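You operate a simulated robot arm through the tools that you are given. There is no shell and no other tool. Be economical: measure what you need, move in short steps, check, and stop when the job is done.

You are at the controls of a simulated two-armed robot. One attempt, no reset.

Task
On the top of the desk, fold the rag in half.
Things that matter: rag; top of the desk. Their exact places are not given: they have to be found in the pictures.

It is judged by the outcome, as a careful person would: the job done as asked, and still so three seconds after it is handed in. It fails if anything else is knocked over, pushed out of place, dropped, spilled or broken. Flat cloth is picked up by pressing the open fingertips on it (5 to 10 N) and closing them slowly along it; thin cloth reads only 2 to 8 mm in the jaws.

Robot
Two 7-joint arms with two-finger parallel grippers on one trunk, on a base that drives. Base frame: it is fixed to the floor where the robot stands at the start and does not move with it; the origin is under the middle of the robot, x ahead of it, y to its left, z up. Readings come in cm, rad, newtons and seconds.
The left shoulder is at the start at [7, 16.3, 120.7], the right one opposite. With the tool pointing down near the work surface each hand reaches from about 28 to 86 cm from the robot's upright axis, wherever it stands, measured 20 degrees to its own side. Places, roughly: top of the desk [60, 20, 80]. Payload 3.43 kg a hand.
Tool frame (each hand has its own): the origin (TCP) lies between the finger pads and is the grasp point; the fingertips stand 3.4 cm ahead of it; z points along the fingers, y is the line along which they close. The gripper opens to 12.8 cm. The fingers are 2.4 cm wide and 1.2 cm thick; the gripper's body (4.8 by 13 cm) begins 9.6 cm behind the TCP.
Orientation is told as [roll, pitch, yaw] about the base's x, y, z axes, in that order, counted from this pose: with the fingers straight down and closing along the base's y, the tool's x points along the base's -x, its y along +y and its z along -z.

Tools
- The arms move only by the tool arm_command. It takes "left_series", "right_series" or both (then of equal length, played together; a hand with none holds still); each is a list of rows, each a list of 7 numbers: the shift along the base's x, y, z in units of 30 mm (1.0 is 30 mm), then the turn, a rotation vector about the base's x, y, z in units of 6 degrees (1.0 is 6 degrees), then the finger opening in cm, from 0 to 12.8. In form: [[tx, ty, tz, wx, wy, wz, gripper], ...]. A call has 1 to 12 rows; each row shifts and turns the commanded pose from where the row before left it. A call with a number of a shift or a turn outside -1 to 1 is refused whole. Each row takes 0.2 s and may step no farther than 5 cm and 0.15 rad from the row before; otherwise, or with a gripper value out of range, the whole call is refused. Where a pose cannot be reached the arm comes as near as it can. A force on the tool above 40 N (or 10 N above the force at the start of the call, whichever is more), or a blocked arm, ends the call early, and 0.2 s more pass. The fingers move at their own pace (about 15.3 cm/s each) and stop on an object; they squeeze with about 24 N. The grip force told is the motor's: it shows also when the fingers shut on nothing. Time passes only in rows, and 0.2 s behind the last, so rows that do not move let the fingers close. The reply holds the time, the measured pose of the TCP, the force on the tool along the base axes, the opening and the grip force, in the units named above and with some noise, with the torque about the TCP (base axes, N m) and any sound that the robot's microphone picked up, and new pictures: "pictures" is both (left out), scene, wrist or none (wrist: the cameras of the hands that moved).
- Cameras (640 x 400 px; columns grow to the right, rows downward): "scene" is now at [12.19, -1.38, 141.16]; the picture's right is [-0.20, -0.98, 0.00], its down [-0.77, 0.16, -0.62] and it looks along [0.60, -0.12, -0.79] (base axes); focal length 257 px, centre (320, 200). "left" rides on the left gripper at [7.6, 1.1, -16] in its tool frame; the picture's right is [-0.15, 0.99, 0.00], its down [-0.88, -0.13, -0.46] and it looks along [-0.45, -0.07, 0.89] (tool axes); focal length 234 px, centre (320, 200). "right" rides on the right gripper at [7.6, -1.1, -16] in its tool frame; the picture's right is [0.15, 0.99, 0.00], its down [-0.88, 0.13, -0.46] and it looks along [-0.45, 0.07, 0.89] (tool axes); focal length 234 px, centre (320, 200).
- lift_body(by): slides the trunk up (or, below 0, down) by that many cm; the arms and the scene camera ride with it, the base frame stays. It gives what a move gives, with no picture.
- base_move(legs): drives the robot by 1 to 6 legs, each [ahead, left, turn to the left] in cm, cm and rad, along the robot's own axes; the way and the turn of a leg run together, so that a leg with both is an arc; at most 150 cm and 3.142 rad a leg. The arms and the cameras ride along, it lands a little off, and it stops where it bumps. It gives what a move gives, and a new picture of the scene camera.
- turn_head(pan, tilt): turns the head with the scene camera to pan (to the left, within 1.501 rad either way) and tilt (down, from -0.506 to 1.204), counted from straight ahead of the robot. It gives what a move gives, and a new picture of the scene camera.
- measure_at(camera, pixels): for up to 12 pixels [column, row] of the newest picture of that camera ("zoom" is the newest enlarged one), the place [x, y, z] in the base frame of the surface seen there, good to about 0.3 cm. No time passes.
- zoom(camera, box): a new picture of the part [left, top, right, bottom] of that camera's present view, enlarged. No time passes.
- hand_in(): hands the job in; it is judged then, once.

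Work in short steps. Measure before you move; look again where a grasp or a placing could have gone wrong, and mend it. You have 80 turns and 260 pictures in all, those below and enlarged ones among them. Open the grippers and draw the arms clear of the work before you hand the job in, unless the task says otherwise; then end with one line.

The tools are called after "Call:" by a JSON object that holds its "fn" and its "kwargs". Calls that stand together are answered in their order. arm_command: Moves the arms, as the interface text tells. Its arguments: {"type":"object","properties":{"left_series":{"type":"array"},"right_series":{"type":"array"},"pictures":{"type":"string","enum":["both","scene","wrist","none"]}},"required":[]} The other tools are called the same way: lift_body (by) slides the trunk up or down; base_move (legs) drives the base; turn_head (pan, tilt) turns the head that bears the scene camera; measure_at (camera, pixels) gives the place of the surface under pixels of a picture; zoom (camera, box) takes an enlarged picture of a part of a camera's view; hand_in () hands the job in.

At the start:

```text
time_s: 0.0
left_tcp_pos: [67.1, 7.16, 101.95]
left_tool_rot: [0.0, 0.0, 0.0]
left_ft_force: [-0.4, 1.3, 0.8]
left_moment: [-0.01, -0.01, 0.0]
left_gripper_width: 12.84
left_grasp_force: 0.1
right_tcp_pos: [33.61, -39.93, 95.18]
right_tool_rot: [0.002, 0.003, 0.0]
right_ft_force: [0.0, -0.3, -0.7]
right_moment: [-0.03, -0.04, -0.03]
right_gripper_width: 12.8
right_grasp_force: 0.0
trunk travel left (down, up): [-68.7, 25.3]
robot x, y, heading: [-0.32, 0.32, -0.002]
head pan, tilt: [-0.202, 0.904]
```

scene: 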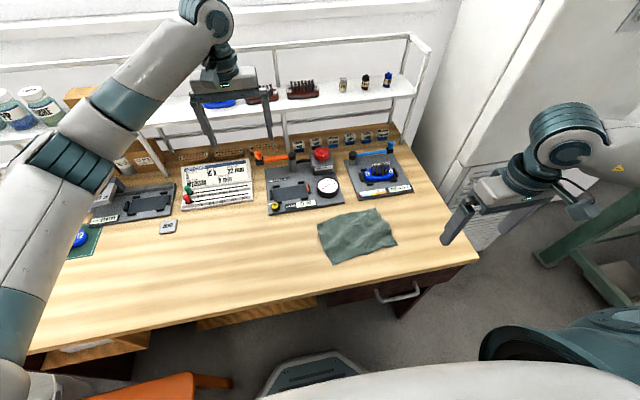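
right: 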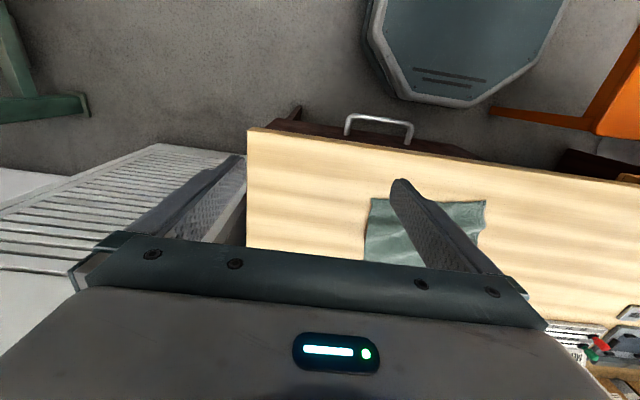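
left: 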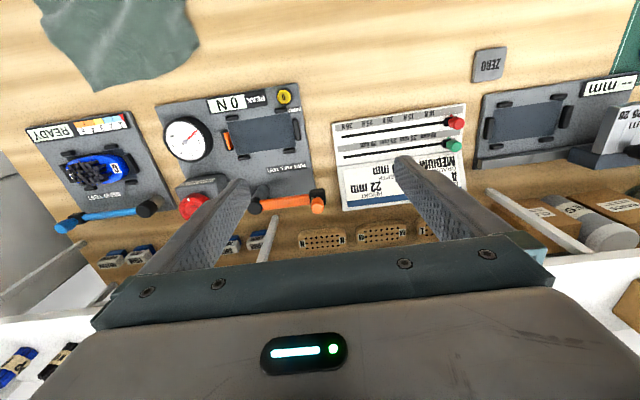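

The rag is seen in the scene at about (357,237). I zoom on it and measure its corners and the desk beside it.

Call:
{"fn": "zoom", "kwargs": {"camera": "scene", "box": [280, 180, 440, 280]}}

Call:
{"fn": "measure_at", "kwargs": {"camera": "scene", "pixels": [[318, 222], [377, 209], [396, 244], [333, 263], [357, 237], [300, 240], [420, 230], [478, 258], [250, 305], [383, 197], [290, 211], [448, 266]]}}

```text
4.00 times, centred on (360, 230) of scene
```

zoom: 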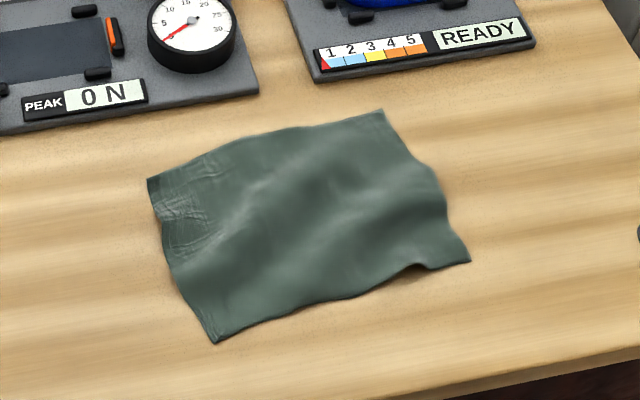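

```text
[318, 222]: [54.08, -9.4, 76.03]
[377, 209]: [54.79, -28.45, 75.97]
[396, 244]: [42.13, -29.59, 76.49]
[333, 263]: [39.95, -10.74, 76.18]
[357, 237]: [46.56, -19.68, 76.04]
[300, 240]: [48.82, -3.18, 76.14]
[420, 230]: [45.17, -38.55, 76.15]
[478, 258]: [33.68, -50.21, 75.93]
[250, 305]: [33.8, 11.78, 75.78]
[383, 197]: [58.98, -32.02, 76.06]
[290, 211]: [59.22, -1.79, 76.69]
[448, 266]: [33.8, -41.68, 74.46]
```

The rag is about 19 (y) by 13.5 (x) cm, with the desk at z≈76. I will bring its near edge (C [42,-29.6], D [40,-10.7]) over to the far edge using both hands, so first I bring the hands above these corners and turn them so the fingers close along x.

Call:
{"fn": "arm_command", "kwargs": {"left_series": [[-0.72, -0.5, -0.2, 0, 0, -1, 3], [-0.72, -0.5, -0.2, 0, 0, -1, 3], [-0.72, -0.5, -0.2, 0, 0, -1, 3], [-0.72, -0.5, -0.2, 0, 0, -1, 3], [-0.72, -0.5, -0.2, 0, 0, -1, 3], [-0.72, -0.5, -0.2, 0, 0, -1, 3], [-0.72, -0.5, -0.2, 0, 0, -1, 3], [-0.72, -0.5, -0.2, 0, 0, -1, 3], [-0.72, -0.5, -0.2, 0, 0, -1, 3], [-0.72, -0.5, -0.2, 0, 0, -1, 3], [-0.72, -0.5, -0.2, 0, 0, -1, 3], [-0.72, -0.5, -0.2, 0, 0, -1, 3]], "right_series": [[0.25, 0.3, 0, 0, 0, 1, 3], [0.25, 0.3, 0, 0, 0, 1, 3], [0.25, 0.3, 0, 0, 0, 1, 3], [0.25, 0.3, 0, 0, 0, 1, 3], [0.25, 0.3, 0, 0, 0, 1, 3], [0.25, 0.3, 0, 0, 0, 1, 3], [0.25, 0.3, 0, 0, 0, 1, 3], [0.25, 0.3, 0, 0, 0, 1, 3], [0.25, 0.3, 0, 0, 0, 1, 3], [0.25, 0.3, 0, 0, 0, 1, 3], [0.25, 0.3, 0, 0, 0, 1, 3], [0.25, 0.3, 0, 0, 0, 1, 3]]}}

```text
time_s: 2.6
left_tcp_pos: [41.08, -10.82, 94.69]
left_tool_rot: [0.0, 0.003, -1.259]
left_ft_force: [-0.4, -0.5, -0.5]
left_moment: [0.03, -0.03, 0.0]
left_gripper_width: 3.02
left_grasp_force: 0.1
right_tcp_pos: [42.01, -27.9, 94.88]
right_tool_rot: [0.007, -0.018, 1.171]
right_ft_force: [0.1, -0.2, 0.1]
right_moment: [0.02, -0.01, 0.01]
right_gripper_width: 3.01
right_grasp_force: 0.1
right hand out of reach, approached as far as the arm can: row 11, 12
trunk travel left (down, up): [-68.7, 25.3]
robot x, y, heading: [0.05, -0.02, -0.002]
head pan, tilt: [-0.202, 0.904]
```

scene: 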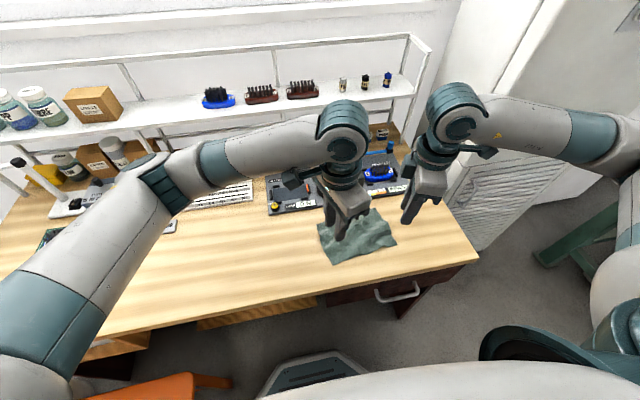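
right: 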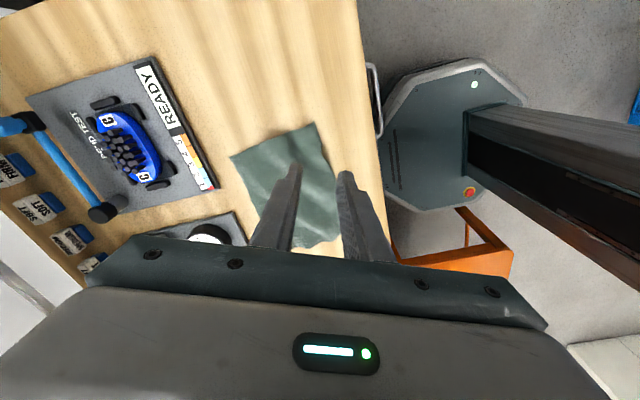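
left: 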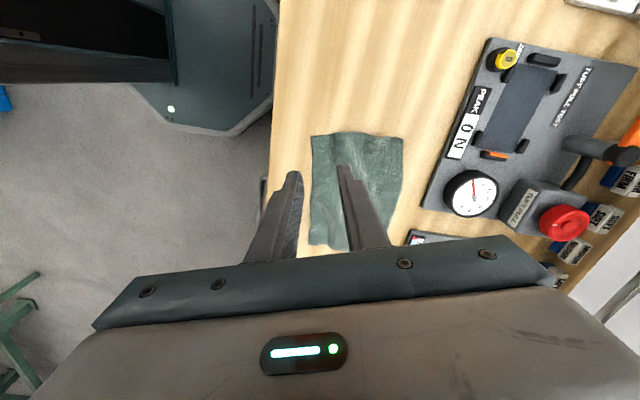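

Right wrist reached its yaw limit near 67°, which is usable. I check the rag corners from the wrist views before descending.

Call:
{"fn": "measure_at", "kwargs": {"camera": "left", "pixels": [[313, 138], [312, 170], [311, 205], [311, 240], [402, 140], [330, 245]]}}

Call:
{"fn": "measure_at", "kwargs": {"camera": "right", "pixels": [[312, 125], [320, 145], [328, 165], [336, 238], [233, 157], [345, 200]]}}

Call:
{"fn": "zoom", "kwargs": {"camera": "right", "box": [200, 100, 400, 260]}}

```text
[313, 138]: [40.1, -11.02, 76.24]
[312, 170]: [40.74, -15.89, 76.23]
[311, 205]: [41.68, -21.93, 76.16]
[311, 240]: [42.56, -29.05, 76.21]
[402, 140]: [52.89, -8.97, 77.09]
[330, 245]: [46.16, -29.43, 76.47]
```

```text
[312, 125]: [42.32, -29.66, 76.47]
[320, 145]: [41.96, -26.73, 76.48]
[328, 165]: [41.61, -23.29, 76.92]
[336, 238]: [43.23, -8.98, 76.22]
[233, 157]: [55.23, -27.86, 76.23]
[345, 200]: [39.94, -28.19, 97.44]
```

```text
2.50 times, centred on (300, 180) of right
```

zoom: 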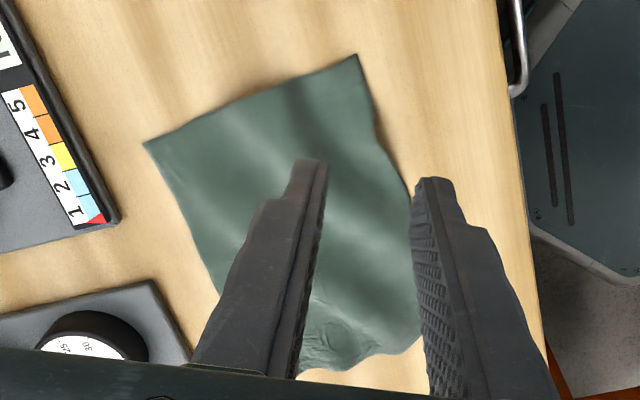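

Edge near x≈40.3 at y=-12 and x≈42.2 at y=-28. I lower both hands to about 1.5 cm above the cloth just inside these corners.

Call:
{"fn": "arm_command", "kwargs": {"left_series": [[0.05, -0.08, -0.75, 0, 0, 0, 3], [0.05, -0.08, -0.75, 0, 0, 0, 3], [0.05, -0.08, -0.75, 0, 0, 0, 3], [0.05, -0.08, -0.75, 0, 0, 0, 3], [0.05, -0.08, -0.75, 0, 0, 0, 3], [0.05, -0.08, -0.75, 0, 0, 0, 3]], "right_series": [[0.1, -0.02, -0.75, 0, 0, -0.2, 3], [0.1, -0.02, -0.75, 0, 0, -0.2, 3], [0.1, -0.02, -0.75, 0, 0, -0.2, 3], [0.1, -0.02, -0.75, 0, 0, -0.2, 3], [0.1, -0.02, -0.75, 0, 0, -0.2, 3], [0.1, -0.02, -0.75, 0, 0, -0.2, 3]]}}

```text
time_s: 4.0
left_tcp_pos: [42.25, -12.34, 81.18]
left_tool_rot: [-0.001, -0.001, -1.257]
left_ft_force: [0.2, -0.4, -0.2]
left_moment: [-0.01, 0.03, 0.0]
left_gripper_width: 2.98
left_grasp_force: 0.2
right_tcp_pos: [43.73, -28.15, 81.63]
right_tool_rot: [0.009, -0.018, 1.046]
right_ft_force: [0.7, -0.5, -0.1]
right_moment: [0.03, 0.01, 0.01]
right_gripper_width: 3.0
right_grasp_force: 0.1
trunk travel left (down, up): [-68.7, 25.3]
robot x, y, heading: [0.09, -0.06, 0.003]
head pan, tilt: [-0.202, 0.904]
```

scene: 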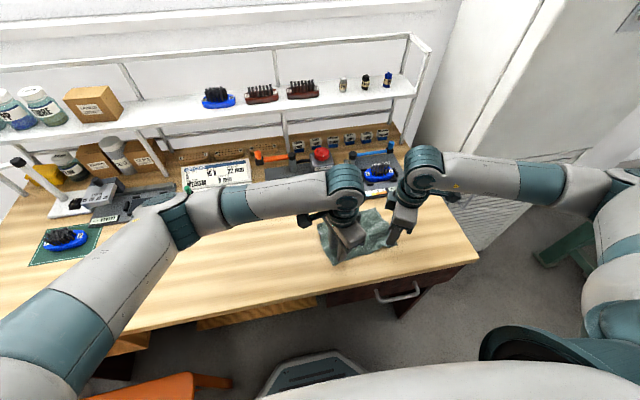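
right: 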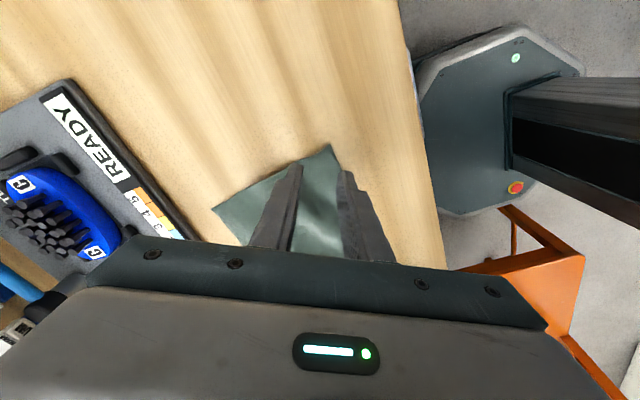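
left: 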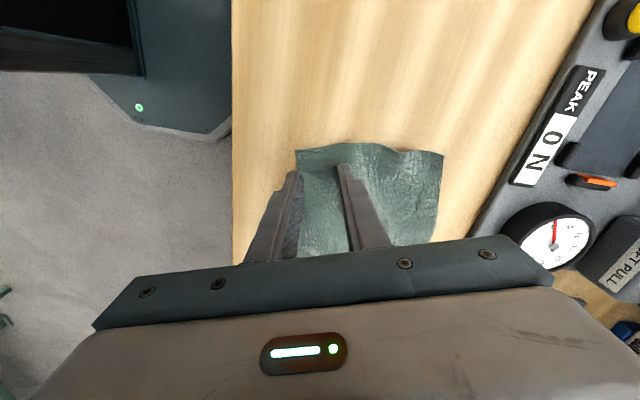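

Both tips straddle the edge region properly. I descend slowly to contact.

Call:
{"fn": "arm_command", "kwargs": {"left_series": [[0, 0, -0.15, 0, 0, 0, 3], [0, 0, -0.15, 0, 0, 0, 3], [0, 0, -0.15, 0, 0, 0, 3], [0, 0, -0.15, 0, 0, 0, 3]], "right_series": [[0, 0, -0.19, 0, 0, 0, 3], [0, 0, -0.19, 0, 0, 0, 3], [0, 0, -0.19, 0, 0, 0, 3], [0, 0, -0.19, 0, 0, 0, 3]], "pictures": "none"}}

```text
time_s: 5.0
left_tcp_pos: [42.13, -12.34, 79.61]
left_tool_rot: [0.001, -0.002, -1.256]
left_ft_force: [0.1, -0.4, -0.4]
left_moment: [-0.01, 0.01, 0.01]
left_gripper_width: 2.99
left_grasp_force: 0.0
right_tcp_pos: [43.78, -28.19, 79.59]
right_tool_rot: [0.005, -0.021, 1.046]
right_ft_force: [-1.3, -1.5, 21.7]
right_moment: [-0.33, -0.12, -0.07]
right_gripper_width: 2.94
right_grasp_force: 0.1
trunk travel left (down, up): [-68.7, 25.3]
robot x, y, heading: [-0.27, 0.43, -0.001]
head pan, tilt: [-0.202, 0.904]
```

Right is pressing at 22 N, left not yet touching; I ease the right up and bring the left down a little.

Call:
{"fn": "arm_command", "kwargs": {"left_series": [[0, 0, -0.04, 0, 0, 0, 3], [0, 0, -0.02, 0, 0, 0, 3]], "right_series": [[0, 0, 0.03, 0, 0, 0, 3], [0, 0, 0.01, 0, 0, 0, 3]], "pictures": "none"}}

```text
time_s: 5.6
left_tcp_pos: [42.0, -12.4, 79.59]
left_tool_rot: [0.001, -0.004, -1.257]
left_ft_force: [4.2, -2.8, 16.3]
left_moment: [-0.09, 0.04, 0.08]
left_gripper_width: 2.93
left_grasp_force: 0.0
right_tcp_pos: [43.42, -28.01, 79.54]
right_tool_rot: [0.007, -0.02, 1.049]
right_ft_force: [-0.9, 2.9, 17.7]
right_moment: [-0.06, -0.15, 0.01]
right_gripper_width: 2.8
right_grasp_force: 0.1
trunk travel left (down, up): [-68.7, 25.3]
robot x, y, heading: [0.21, 0.24, -0.002]
head pan, tilt: [-0.202, 0.904]
```

Call:
{"fn": "arm_command", "kwargs": {"left_series": [[0, 0, 0.02, 0, 0, 0, 3], [0, 0, 0.0, 0, 0, 0, 3]], "right_series": [[0, 0, 0.025, 0, 0, 0, 3], [0, 0, 0.0, 0, 0, 0, 3]], "pictures": "none"}}

```text
time_s: 6.2
left_tcp_pos: [42.1, -12.31, 79.47]
left_tool_rot: [0.002, -0.005, -1.256]
left_ft_force: [4.7, -3.6, 26.1]
left_moment: [-0.14, 0.1, 0.07]
left_gripper_width: 2.92
left_grasp_force: 0.0
right_tcp_pos: [43.43, -28.01, 79.47]
right_tool_rot: [0.006, -0.017, 1.046]
right_ft_force: [-1.5, 4.0, 16.3]
right_moment: [-0.02, -0.13, 0.01]
right_gripper_width: 2.84
right_grasp_force: 0.0
trunk travel left (down, up): [-68.7, 25.3]
robot x, y, heading: [0.09, -0.02, -0.001]
head pan, tilt: [-0.202, 0.904]
```

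Force still settling upward (26 N left, 16 N right); I ease both up more.

Call:
{"fn": "arm_command", "kwargs": {"left_series": [[0, 0, 0.05, 0, 0, 0, 3], [0, 0, 0.0, 0, 0, 0, 3]], "right_series": [[0, 0, 0.025, 0, 0, 0, 3], [0, 0, 0.0, 0, 0, 0, 3]], "pictures": "none"}}

```text
time_s: 6.8
left_tcp_pos: [42.01, -12.32, 79.59]
left_tool_rot: [0.0, 0.0, -1.256]
left_ft_force: [4.0, -3.7, 18.2]
left_moment: [-0.1, 0.01, 0.01]
left_gripper_width: 2.92
left_grasp_force: 0.0
right_tcp_pos: [43.55, -28.25, 79.49]
right_tool_rot: [0.007, -0.018, 1.047]
right_ft_force: [-1.4, 2.0, 12.2]
right_moment: [-0.02, -0.04, 0.0]
right_gripper_width: 2.86
right_grasp_force: 0.0
trunk travel left (down, up): [-68.7, 25.3]
robot x, y, heading: [0.23, 0.24, -0.003]
head pan, tilt: [-0.202, 0.904]
```

Still slightly firm; I ease up once more and then close the fingers slowly in 0.25 cm steps.

Call:
{"fn": "arm_command", "kwargs": {"left_series": [[0, 0, 0.05, 0, 0, 0, 3], [0, 0, 0, 0, 0, 0, 2.7], [0, 0, 0, 0, 0, 0, 2.4], [0, 0, 0, 0, 0, 0, 2.1], [0, 0, 0, 0, 0, 0, 1.8], [0, 0, 0, 0, 0, 0, 1.5], [0, 0, 0, 0, 0, 0, 1.2], [0, 0, 0, 0, 0, 0, 0.9], [0, 0, 0, 0, 0, 0, 0.6], [0, 0, 0, 0, 0, 0, 0.3], [0, 0, 0, 0, 0, 0, 0], [0, 0, 0, 0, 0, 0, 0]], "right_series": [[0, 0, 0.02, 0, 0, 0, 3], [0, 0, 0, 0, 0, 0, 2.7], [0, 0, 0, 0, 0, 0, 2.4], [0, 0, 0, 0, 0, 0, 2.1], [0, 0, 0, 0, 0, 0, 1.8], [0, 0, 0, 0, 0, 0, 1.5], [0, 0, 0, 0, 0, 0, 1.2], [0, 0, 0, 0, 0, 0, 0.9], [0, 0, 0, 0, 0, 0, 0.6], [0, 0, 0, 0, 0, 0, 0.3], [0, 0, 0, 0, 0, 0, 0], [0, 0, 0, 0, 0, 0, 0]]}}

```text
time_s: 9.4
left_tcp_pos: [42.08, -12.35, 79.71]
left_tool_rot: [0.0, -0.001, -1.257]
left_ft_force: [0.8, 0.6, -1.1]
left_moment: [0.0, -0.01, 0.0]
left_gripper_width: 0.23
left_grasp_force: 23.8
right_tcp_pos: [43.72, -28.08, 79.61]
right_tool_rot: [0.007, -0.018, 1.047]
right_ft_force: [-0.6, -0.3, 2.4]
right_moment: [-0.02, 0.01, 0.0]
right_gripper_width: 0.21
right_grasp_force: 24.2
trunk travel left (down, up): [-68.7, 25.3]
robot x, y, heading: [0.23, 0.02, -0.002]
head pan, tilt: [-0.202, 0.904]
```

scene: 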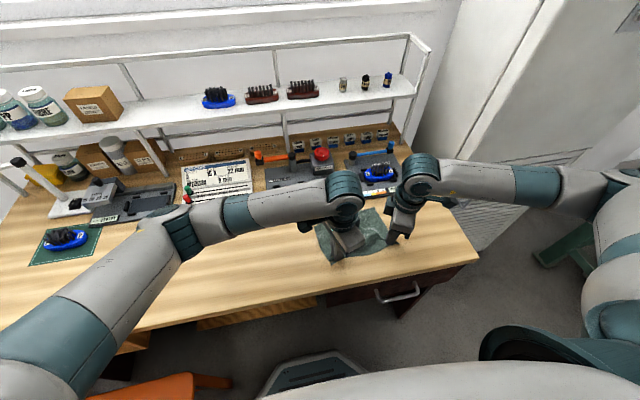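
right: 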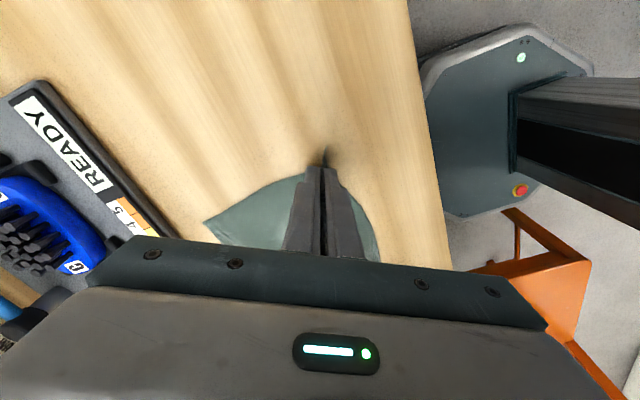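
left: 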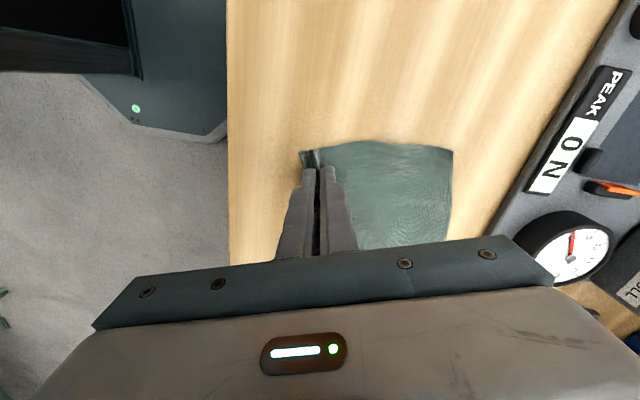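

Both jaws read about 2 mm with cloth showing between them. I lift 3 cm to check both corners come along.

Call:
{"fn": "arm_command", "kwargs": {"left_series": [[0, 0, 0.35, 0, 0, 0, 0], [0.05, 0, 0.35, 0, 0, 0, 0], [0.1, 0, 0.35, 0, 0, 0, 0]], "right_series": [[0, 0, 0.35, 0, 0, 0, 0], [0.05, 0, 0.35, 0, 0, 0, 0], [0.1, 0, 0.35, 0, 0, 0, 0]]}}

Call:
{"fn": "zoom", "kwargs": {"camera": "scene", "box": [280, 180, 440, 280]}}

```text
time_s: 10.2
left_tcp_pos: [42.62, -12.35, 82.68]
left_tool_rot: [0.0, -0.001, -1.256]
left_ft_force: [0.5, -0.7, 0.7]
left_moment: [-0.02, 0.01, 0.04]
left_gripper_width: 0.24
left_grasp_force: 24.7
right_tcp_pos: [44.16, -28.15, 82.75]
right_tool_rot: [0.007, -0.017, 1.046]
right_ft_force: [-1.1, 0.6, -0.3]
right_moment: [0.02, 0.03, 0.03]
right_gripper_width: 0.23
right_grasp_force: 24.3
trunk travel left (down, up): [-68.7, 25.3]
robot x, y, heading: [0.2, -0.22, -0.0]
head pan, tilt: [-0.202, 0.904]
```

scene: 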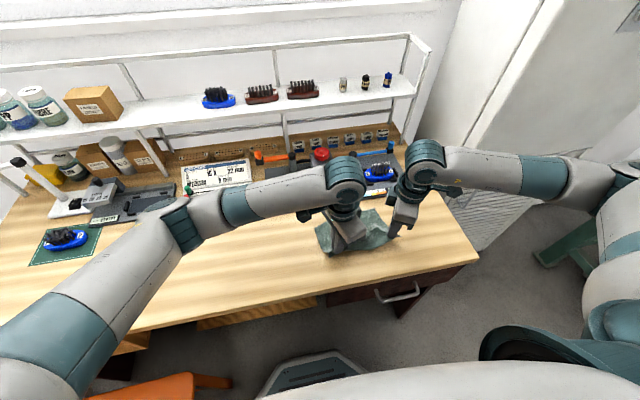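
right: 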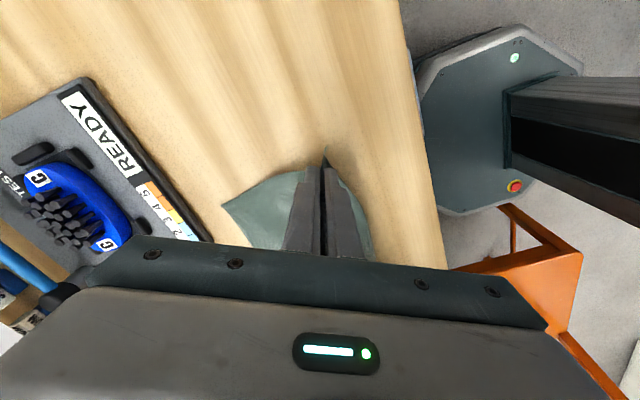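
left: 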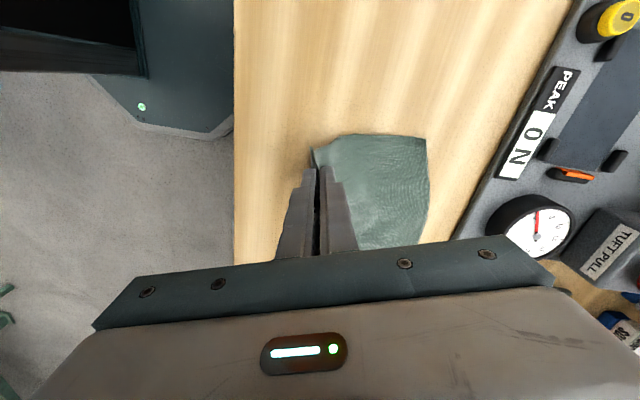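

```text
4.00 times, centred on (360, 230) of scene
```

zoom: 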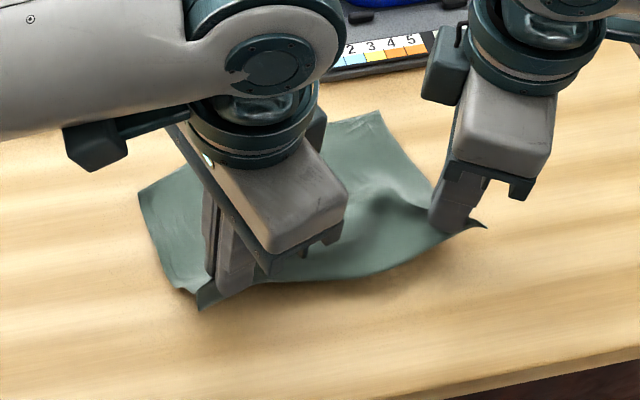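

Both corners are lifted. Now I carry them in a low arc toward the far edge (x≈53–54), stopping about 1 cm above the lower layer.

Call:
{"fn": "arm_command", "kwargs": {"left_series": [[0.347, 0.03, 0.2, 0, 0, 0, 0], [0.347, 0.03, 0.2, 0, 0, 0, 0], [0.347, 0.03, 0.15, 0, 0, 0, 0], [0.347, 0.03, 0, 0, 0, 0, 0], [0.347, 0.03, -0.05, 0, 0, 0, 0], [0.347, 0.03, -0.1, 0, 0, 0, 0], [0.347, 0.03, -0.2, 0, 0, 0, 0], [0.347, 0.03, -0.25, 0, 0, 0, 0], [0.347, 0.03, -0.2, 0, 0, 0, 0], [0.347, 0.03, -0.2, 0, 0, 0, 0]], "right_series": [[0.327, 0.03, 0.2, 0, 0, 0, 0], [0.327, 0.03, 0.2, 0, 0, 0, 0], [0.327, 0.03, 0.15, 0, 0, 0, 0], [0.327, 0.03, 0, 0, 0, 0, 0], [0.327, 0.03, -0.05, 0, 0, 0, 0], [0.327, 0.03, -0.1, 0, 0, 0, 0], [0.327, 0.03, -0.2, 0, 0, 0, 0], [0.327, 0.03, -0.25, 0, 0, 0, 0], [0.327, 0.03, -0.2, 0, 0, 0, 0], [0.327, 0.03, -0.2, 0, 0, 0, 0]]}}

Call:
{"fn": "zoom", "kwargs": {"camera": "scene", "box": [280, 160, 440, 260]}}

Call:
{"fn": "zoom", "kwargs": {"camera": "left", "box": [240, 100, 440, 260]}}

```text
time_s: 12.4
left_tcp_pos: [53.07, -11.11, 81.29]
left_tool_rot: [-0.002, 0.0, -1.257]
left_ft_force: [0.7, 1.2, 0.6]
left_moment: [-0.05, 0.01, 0.0]
left_gripper_width: 0.25
left_grasp_force: 23.3
right_tcp_pos: [53.91, -27.17, 81.24]
right_tool_rot: [0.003, -0.014, 1.043]
right_ft_force: [-0.5, -0.1, 0.1]
right_moment: [-0.03, 0.01, 0.02]
right_gripper_width: 0.23
right_grasp_force: 24.0
trunk travel left (down, up): [-68.7, 25.3]
robot x, y, heading: [-0.07, 0.26, -0.004]
head pan, tilt: [-0.202, 0.904]
```

scene: 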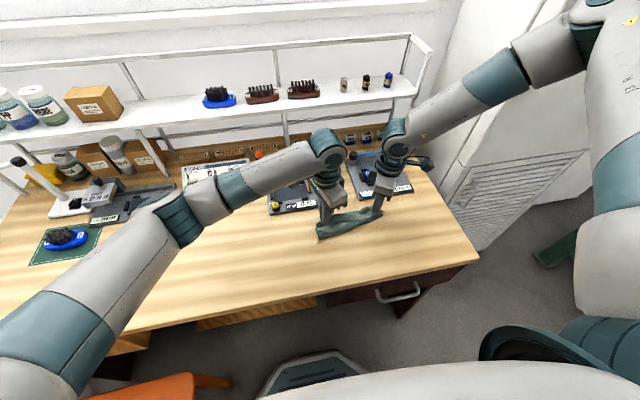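
right: 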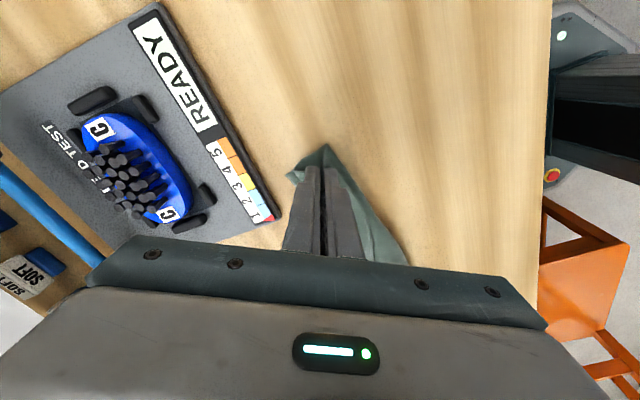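
left: 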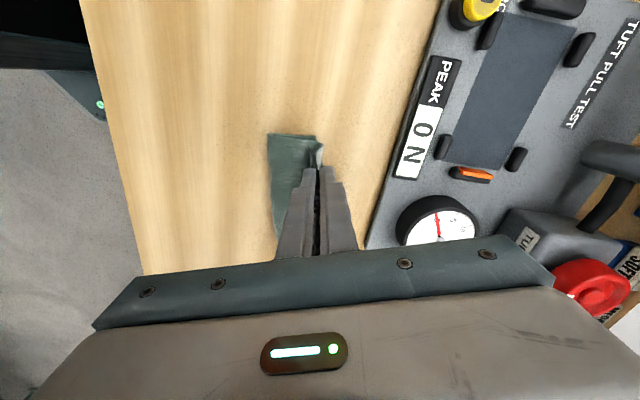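

```text
4.00 times, centred on (360, 210) of scene
```

zoom: 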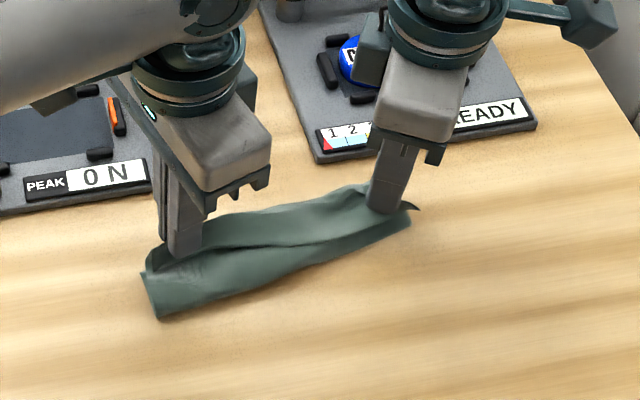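

```text
2.50 times, centred on (340, 180) of left
```

zoom: 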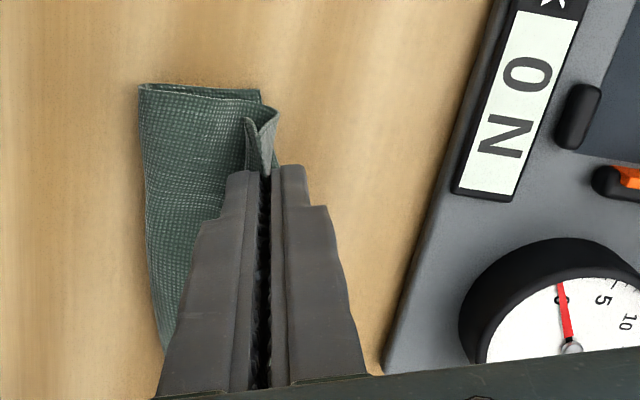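

The fold looks good: left corner overlaps the far edge. I lower about 1 cm and open the fingers gently to 1.6 cm.

Call:
{"fn": "arm_command", "kwargs": {"left_series": [[0, 0, -0.15, 0, 0, 0, 0], [0, 0, -0.15, 0, 0, 0, 0], [0, 0, 0, 0, 0, 0, 0.5], [0, 0, 0, 0, 0, 0, 1], [0, 0, 0, 0, 0, 0, 1.6], [0, 0, 0, 0, 0, 0, 1.6]], "right_series": [[0, 0, -0.15, 0, 0, 0, 0], [0, 0, -0.15, 0, 0, 0, 0], [0, 0, 0, 0, 0, 0, 0.5], [0, 0, 0, 0, 0, 0, 1], [0, 0, 0, 0, 0, 0, 1.6], [0, 0, 0, 0, 0, 0, 1.6]]}}

Call:
{"fn": "zoom", "kwargs": {"camera": "left", "box": [240, 100, 440, 260]}}

Call:
{"fn": "zoom", "kwargs": {"camera": "right", "box": [240, 100, 440, 260]}}

```text
time_s: 13.8
left_tcp_pos: [53.03, -11.34, 80.44]
left_tool_rot: [-0.001, 0.001, -1.258]
left_ft_force: [0.7, 0.8, 0.2]
left_moment: [0.01, -0.04, -0.01]
left_gripper_width: 1.58
left_grasp_force: 0.1
right_tcp_pos: [53.94, -27.23, 80.3]
right_tool_rot: [0.005, -0.019, 1.043]
right_ft_force: [-0.7, 0.4, 1.4]
right_moment: [-0.02, 0.01, -0.02]
right_gripper_width: 1.58
right_grasp_force: 0.0
trunk travel left (down, up): [-68.7, 25.3]
robot x, y, heading: [0.11, -0.05, 0.001]
head pan, tilt: [-0.202, 0.904]
```

scene: 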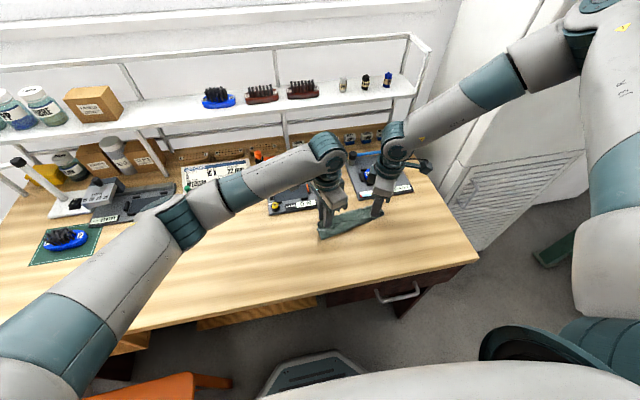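
right: 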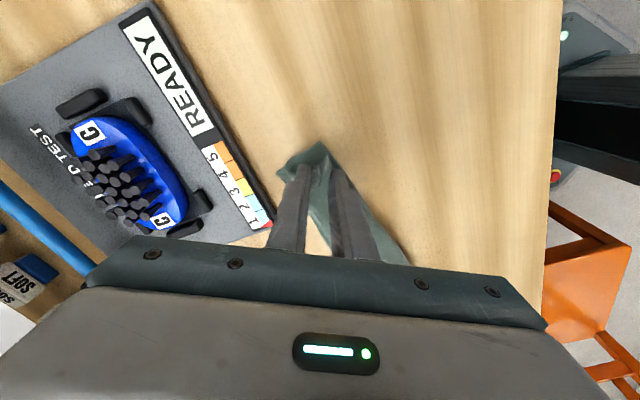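
left: 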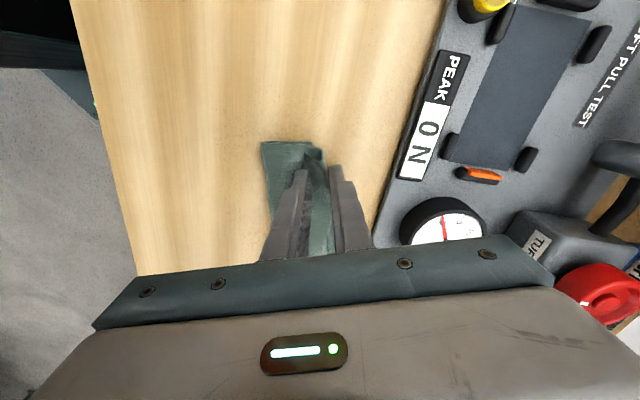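

```text
2.50 times, centred on (340, 180) of left
```

zoom: 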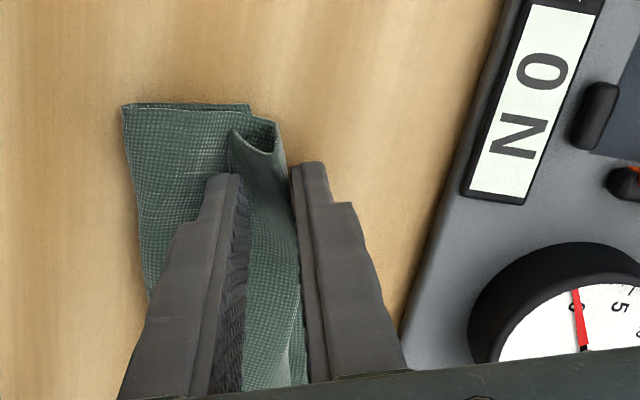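

```text
2.50 times, centred on (340, 180) of right
```

zoom: 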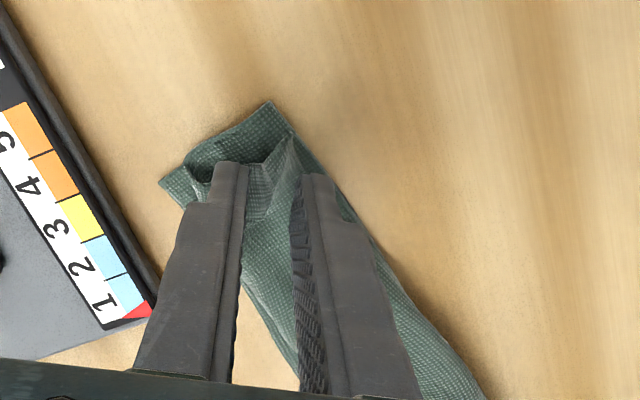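

Cloth has slipped free of the pads on both sides. I raise both hands straight up slowly, then draw back to look.

Call:
{"fn": "arm_command", "kwargs": {"left_series": [[0, 0, 0.2, 0, 0, 0, 2.2], [0, 0, 0.3, 0, 0, 0, 2.2], [0, 0, 0.6, 0, 0, 0, 2.2], [0, 0, 1, 0, 0, 0, 2.2], [0, 0, 1, 0, 0, 0, 2.2], [-0.3, 1, 1, 0, 0, 0, 2.2], [-0.3, 1, 0.3, 0, 0, 0, 2.2], [-0.3, 1, 0, 0, 0, 0, 2.2], [-0.3, 1, 0, 0, 0, 0, 2.2]], "right_series": [[0, 0, 0.2, 0, 0, 0, 2.2], [0, 0, 0.3, 0, 0, 0, 2.2], [0, 0, 0.6, 0, 0, 0, 2.2], [0, 0, 1, 0, 0, 0, 2.2], [0, 0, 1, 0, 0, 0, 2.2], [-0.6, -0.2, 1, 0, 0, 0, 2.2], [-0.6, -0.6, 0.3, 0, 0, 0, 2.2], [-0.6, -0.6, 0, 0, 0, 0, 2.2], [-0.6, -0.6, 0, 0, 0, 0, 2.2]]}}

Call:
{"fn": "zoom", "kwargs": {"camera": "scene", "box": [280, 170, 440, 270]}}

```text
time_s: 15.8
left_tcp_pos: [49.03, 0.62, 93.63]
left_tool_rot: [0.002, -0.002, -1.258]
left_ft_force: [0.0, -0.5, -0.4]
left_moment: [0.03, -0.03, 0.0]
left_gripper_width: 2.23
left_grasp_force: 0.0
right_tcp_pos: [46.06, -33.0, 87.38]
right_tool_rot: [0.002, -0.017, 1.041]
right_ft_force: [-0.6, 0.2, -0.2]
right_moment: [0.01, 0.02, 0.02]
right_gripper_width: 2.21
right_grasp_force: 0.0
right hand out of reach, approached as far as the arm can: row 2, 3, 4, 5
trunk travel left (down, up): [-68.7, 25.3]
robot x, y, heading: [-0.08, 0.0, -0.003]
head pan, tilt: [-0.202, 0.904]
```

scene: 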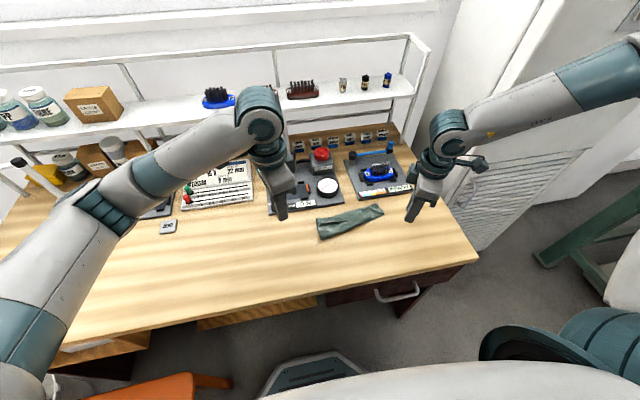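
right: 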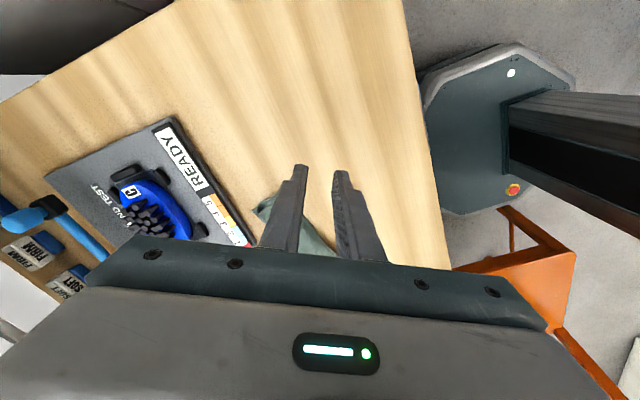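
left: 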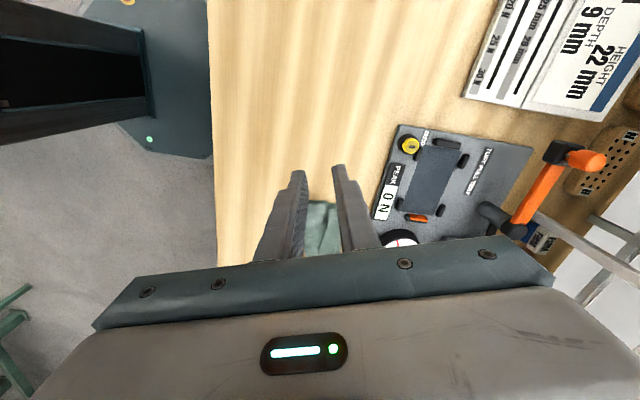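

```text
4.00 times, centred on (360, 220) of scene
```

zoom: 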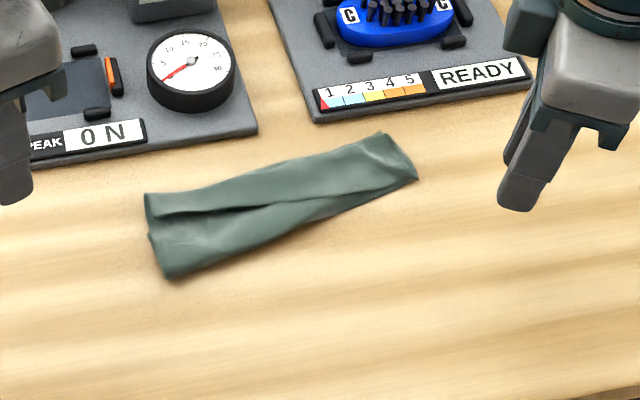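

The rag lies as a neat strip. I measure its outline and heights to check that the layers match up and it lies down.

Call:
{"fn": "measure_at", "kwargs": {"camera": "zoom", "pixels": [[148, 196], [170, 276], [383, 135], [416, 178], [280, 167], [300, 220], [170, 207], [280, 200], [250, 185], [370, 165], [230, 225], [200, 250]]}}

Call:
{"fn": "zoom", "kwargs": {"camera": "scene", "box": [310, 195, 390, 245]}}

```text
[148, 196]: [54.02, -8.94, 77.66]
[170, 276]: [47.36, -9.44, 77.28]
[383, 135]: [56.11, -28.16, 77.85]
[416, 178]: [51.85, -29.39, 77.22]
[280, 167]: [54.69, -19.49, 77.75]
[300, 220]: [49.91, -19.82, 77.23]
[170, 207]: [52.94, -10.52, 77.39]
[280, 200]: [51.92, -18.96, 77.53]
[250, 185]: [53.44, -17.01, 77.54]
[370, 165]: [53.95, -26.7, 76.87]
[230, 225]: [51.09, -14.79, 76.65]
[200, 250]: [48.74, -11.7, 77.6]
```

```text
8.00 times, centred on (350, 220) of scene
```

zoom: 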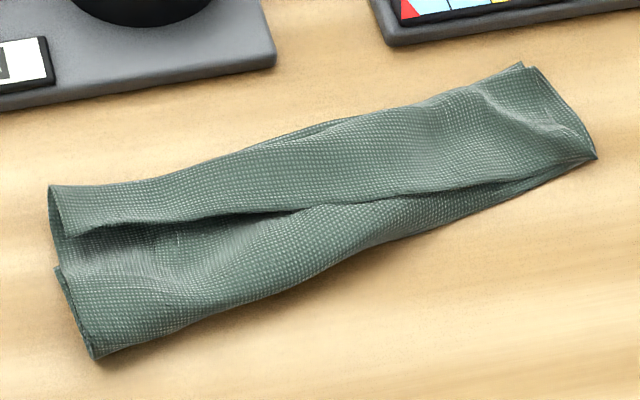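

The right end is only ~4.5 cm wide and there is an overhanging pleat along the middle. I move the hands to view it better from the sides with wrist cameras.

Call:
{"fn": "arm_command", "kwargs": {"left_series": [[0, -0.3, 0.5, 0, 0, 0, 5], [0, 0, 0.5, 0, 0, 0, 12], [0, 0, 0, 0, 0, 0, 12], [0, 0, 0, 0, 0, 0, 12]], "right_series": [[0.3, -0.5, 0.3, 0, 0, 0, 5], [0.3, -0.5, 0.3, 0, 0, 0, 9], [0, -0.5, 0, 0, 0, 0, 12], [0, 0, 0, 0, 0, 0, 12]], "pictures": "wrist"}}

Call:
{"fn": "zoom", "kwargs": {"camera": "left", "box": [260, 150, 420, 250]}}

Call:
{"fn": "zoom", "kwargs": {"camera": "right", "box": [220, 150, 380, 250]}}

```text
time_s: 16.8
left_tcp_pos: [49.17, -0.3, 96.81]
left_tool_rot: [-0.001, -0.002, -1.257]
left_ft_force: [0.8, -0.3, 1.1]
left_moment: [0.0, 0.0, -0.02]
left_gripper_width: 12.0
left_grasp_force: 0.0
right_tcp_pos: [45.41, -33.55, 86.87]
right_tool_rot: [0.002, -0.016, 1.042]
right_ft_force: [0.3, 0.1, 0.0]
right_moment: [0.04, -0.03, 0.01]
right_gripper_width: 12.0
right_grasp_force: 0.0
right hand out of reach, approached as far as the arm can: row 1, 2, 3
trunk travel left (down, up): [-68.7, 25.3]
robot x, y, heading: [0.3, -0.16, -0.0]
head pan, tilt: [-0.202, 0.904]
```

right: 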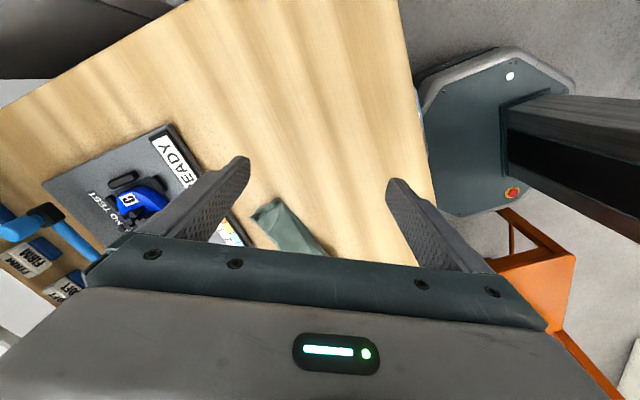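
left: 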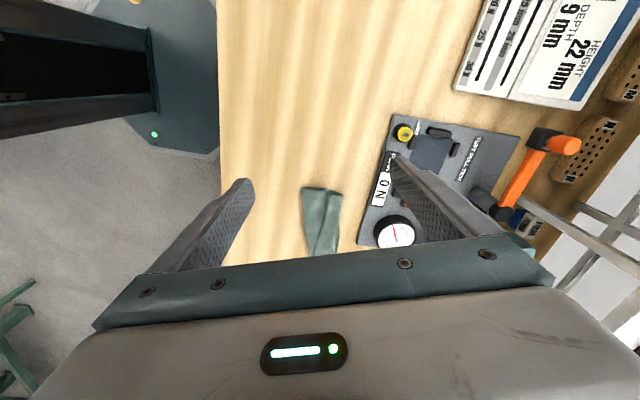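

```text
4.00 times, centred on (340, 200) of left
```

zoom: 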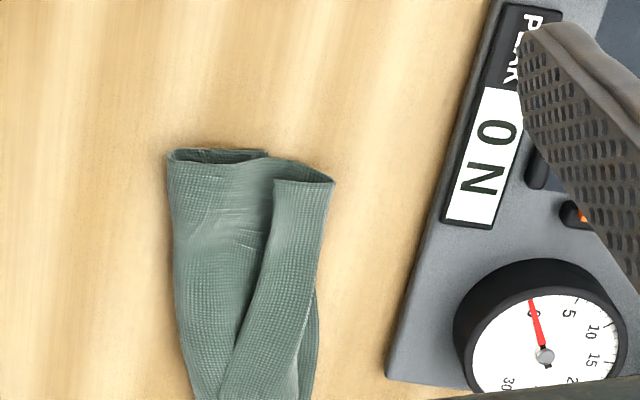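

```text
4.00 times, centred on (300, 200) of right
```

zoom: 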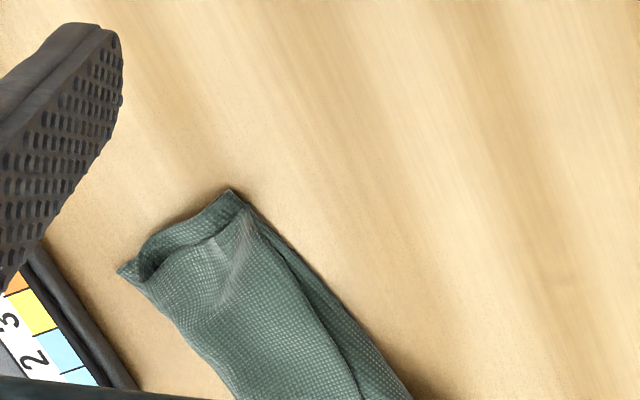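

The tail beyond my pinch has folded back on top as a flap, making it three layers – not a clean half fold. I will unroll it and redo it; first measuring the flap's free edge (the dark line) and the borders.

Call:
{"fn": "zoom", "kwargs": {"camera": "scene", "box": [310, 195, 390, 245]}}

Call:
{"fn": "measure_at", "kwargs": {"camera": "zoom", "pixels": [[80, 222], [80, 245], [180, 212], [180, 232], [400, 190], [400, 205], [500, 170], [530, 165], [560, 150], [60, 195], [520, 75], [300, 140]]}}

Call:
{"fn": "measure_at", "kwargs": {"camera": "left", "pixels": [[303, 189], [326, 189], [329, 196], [342, 196], [325, 215], [337, 215]]}}

```text
8.00 times, centred on (350, 220) of scene
```

zoom: 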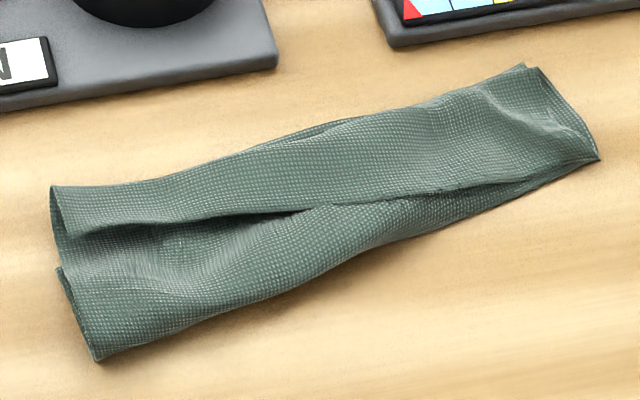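

```text
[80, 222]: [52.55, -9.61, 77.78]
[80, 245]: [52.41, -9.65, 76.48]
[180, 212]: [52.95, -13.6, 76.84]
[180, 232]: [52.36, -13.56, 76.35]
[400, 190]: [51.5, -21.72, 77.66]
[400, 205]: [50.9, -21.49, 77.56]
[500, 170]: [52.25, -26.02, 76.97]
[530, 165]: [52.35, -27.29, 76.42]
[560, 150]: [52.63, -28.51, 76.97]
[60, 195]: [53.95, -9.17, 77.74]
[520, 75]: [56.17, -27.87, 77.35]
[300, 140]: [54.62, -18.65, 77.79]
```

```text
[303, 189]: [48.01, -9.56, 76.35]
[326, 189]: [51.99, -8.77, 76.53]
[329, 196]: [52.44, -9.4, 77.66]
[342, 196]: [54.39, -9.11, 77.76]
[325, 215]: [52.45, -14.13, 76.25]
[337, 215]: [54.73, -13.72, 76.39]
```

Left: bottom layer spans x 48–52, middle 48–54.4, flap folded back from 54.4 to 52.4. I'll grip the flap's free edge with both hands, tilted 12° so that the far finger is lower, so I move to hover above those points.

Call:
{"fn": "arm_command", "kwargs": {"left_series": [[0.2, -0.62, -0.71, 0, 0.34, 0, 2], [0.2, -0.62, -0.71, 0, 0.34, 0, 2], [0.2, -0.62, -0.71, 0, 0.34, 0, 2], [0.2, -0.62, -0.71, 0, 0.34, 0, 2], [0.2, -0.62, -0.71, 0, 0.34, 0, 2], [0.2, -0.62, -0.71, 0, 0.34, 0, 2]], "right_series": [[0.43, 0.39, -0.1, 0, 0.34, 0, 2], [0.43, 0.39, -0.1, 0, 0.34, 0, 2], [0.43, 0.39, -0.1, 0, 0.34, 0, 2], [0.43, 0.39, -0.2, 0, 0.34, 0, 2], [0.43, 0.39, -0.2, 0, 0.34, 0, 2], [0.43, 0.39, -0.2, 0, 0.34, 0, 2]]}}

Call:
{"fn": "zoom", "kwargs": {"camera": "left", "box": [240, 100, 440, 260]}}

Call:
{"fn": "zoom", "kwargs": {"camera": "right", "box": [240, 100, 440, 260]}}

```text
time_s: 18.2
left_tcp_pos: [53.03, -11.56, 83.94]
left_tool_rot: [-0.204, 0.066, -1.264]
left_ft_force: [0.4, 0.3, -0.1]
left_moment: [0.0, 0.01, 0.02]
left_gripper_width: 2.01
left_grasp_force: 0.0
right_tcp_pos: [45.03, -30.96, 87.56]
right_tool_rot: [0.065, 0.019, 1.042]
right_ft_force: [-0.2, -0.4, 0.0]
right_moment: [0.0, -0.03, -0.04]
right_gripper_width: 2.0
right_grasp_force: 0.0
right hand out of reach, approached as far as the arm can: row 1, 2, 3, 4, 5, 6
trunk travel left (down, up): [-68.7, 25.3]
robot x, y, heading: [-0.11, -0.3, 0.003]
head pan, tilt: [-0.202, 0.904]
```

scene: 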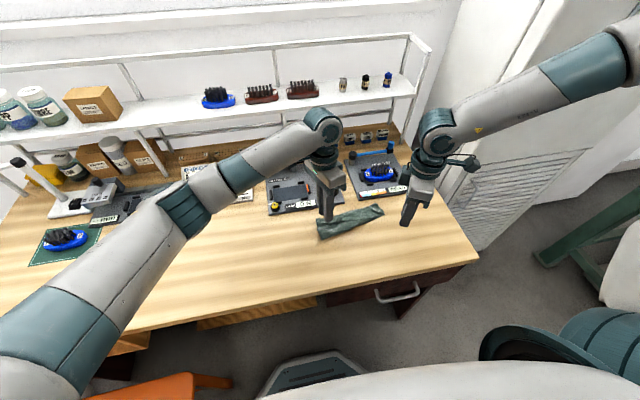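
right: 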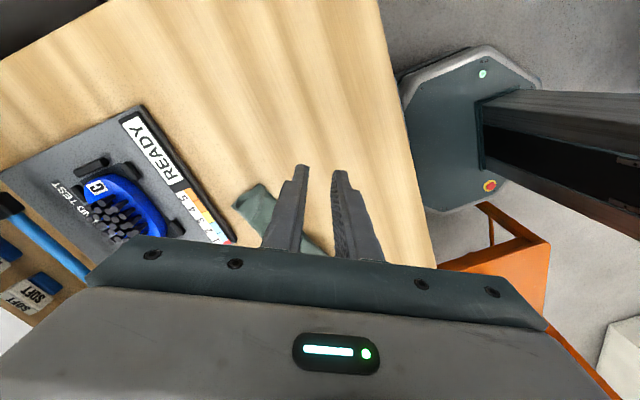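
left: 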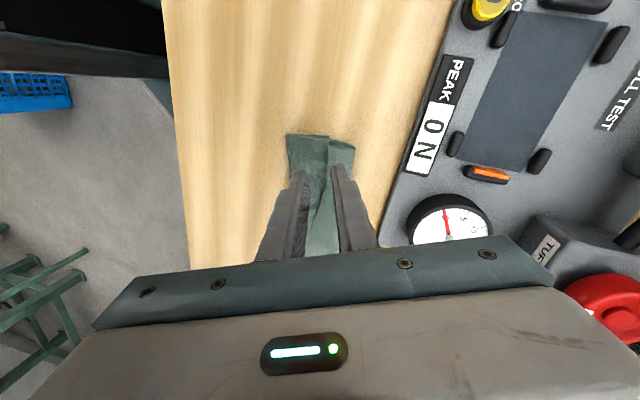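

```text
2.50 times, centred on (340, 180) of left
```

zoom: 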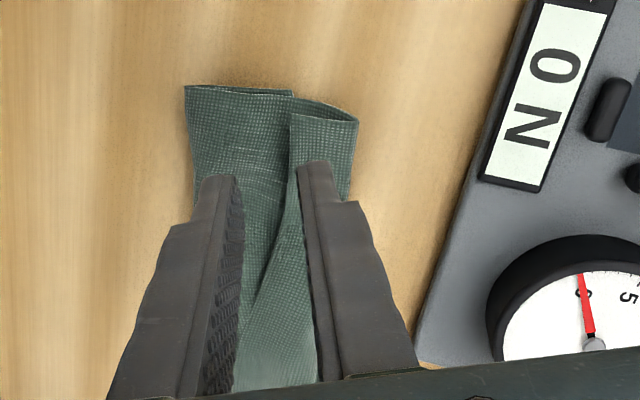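

```text
2.50 times, centred on (340, 180) of right
```

zoom: 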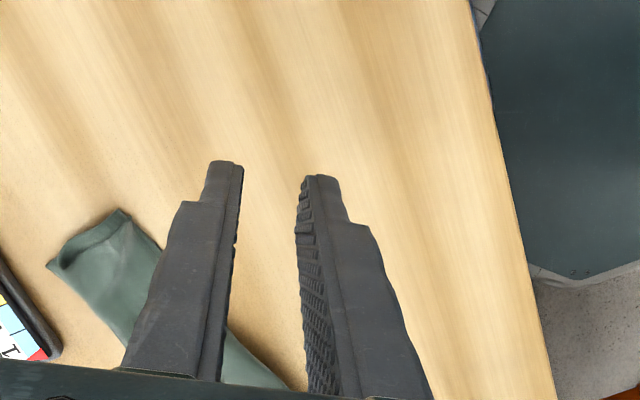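

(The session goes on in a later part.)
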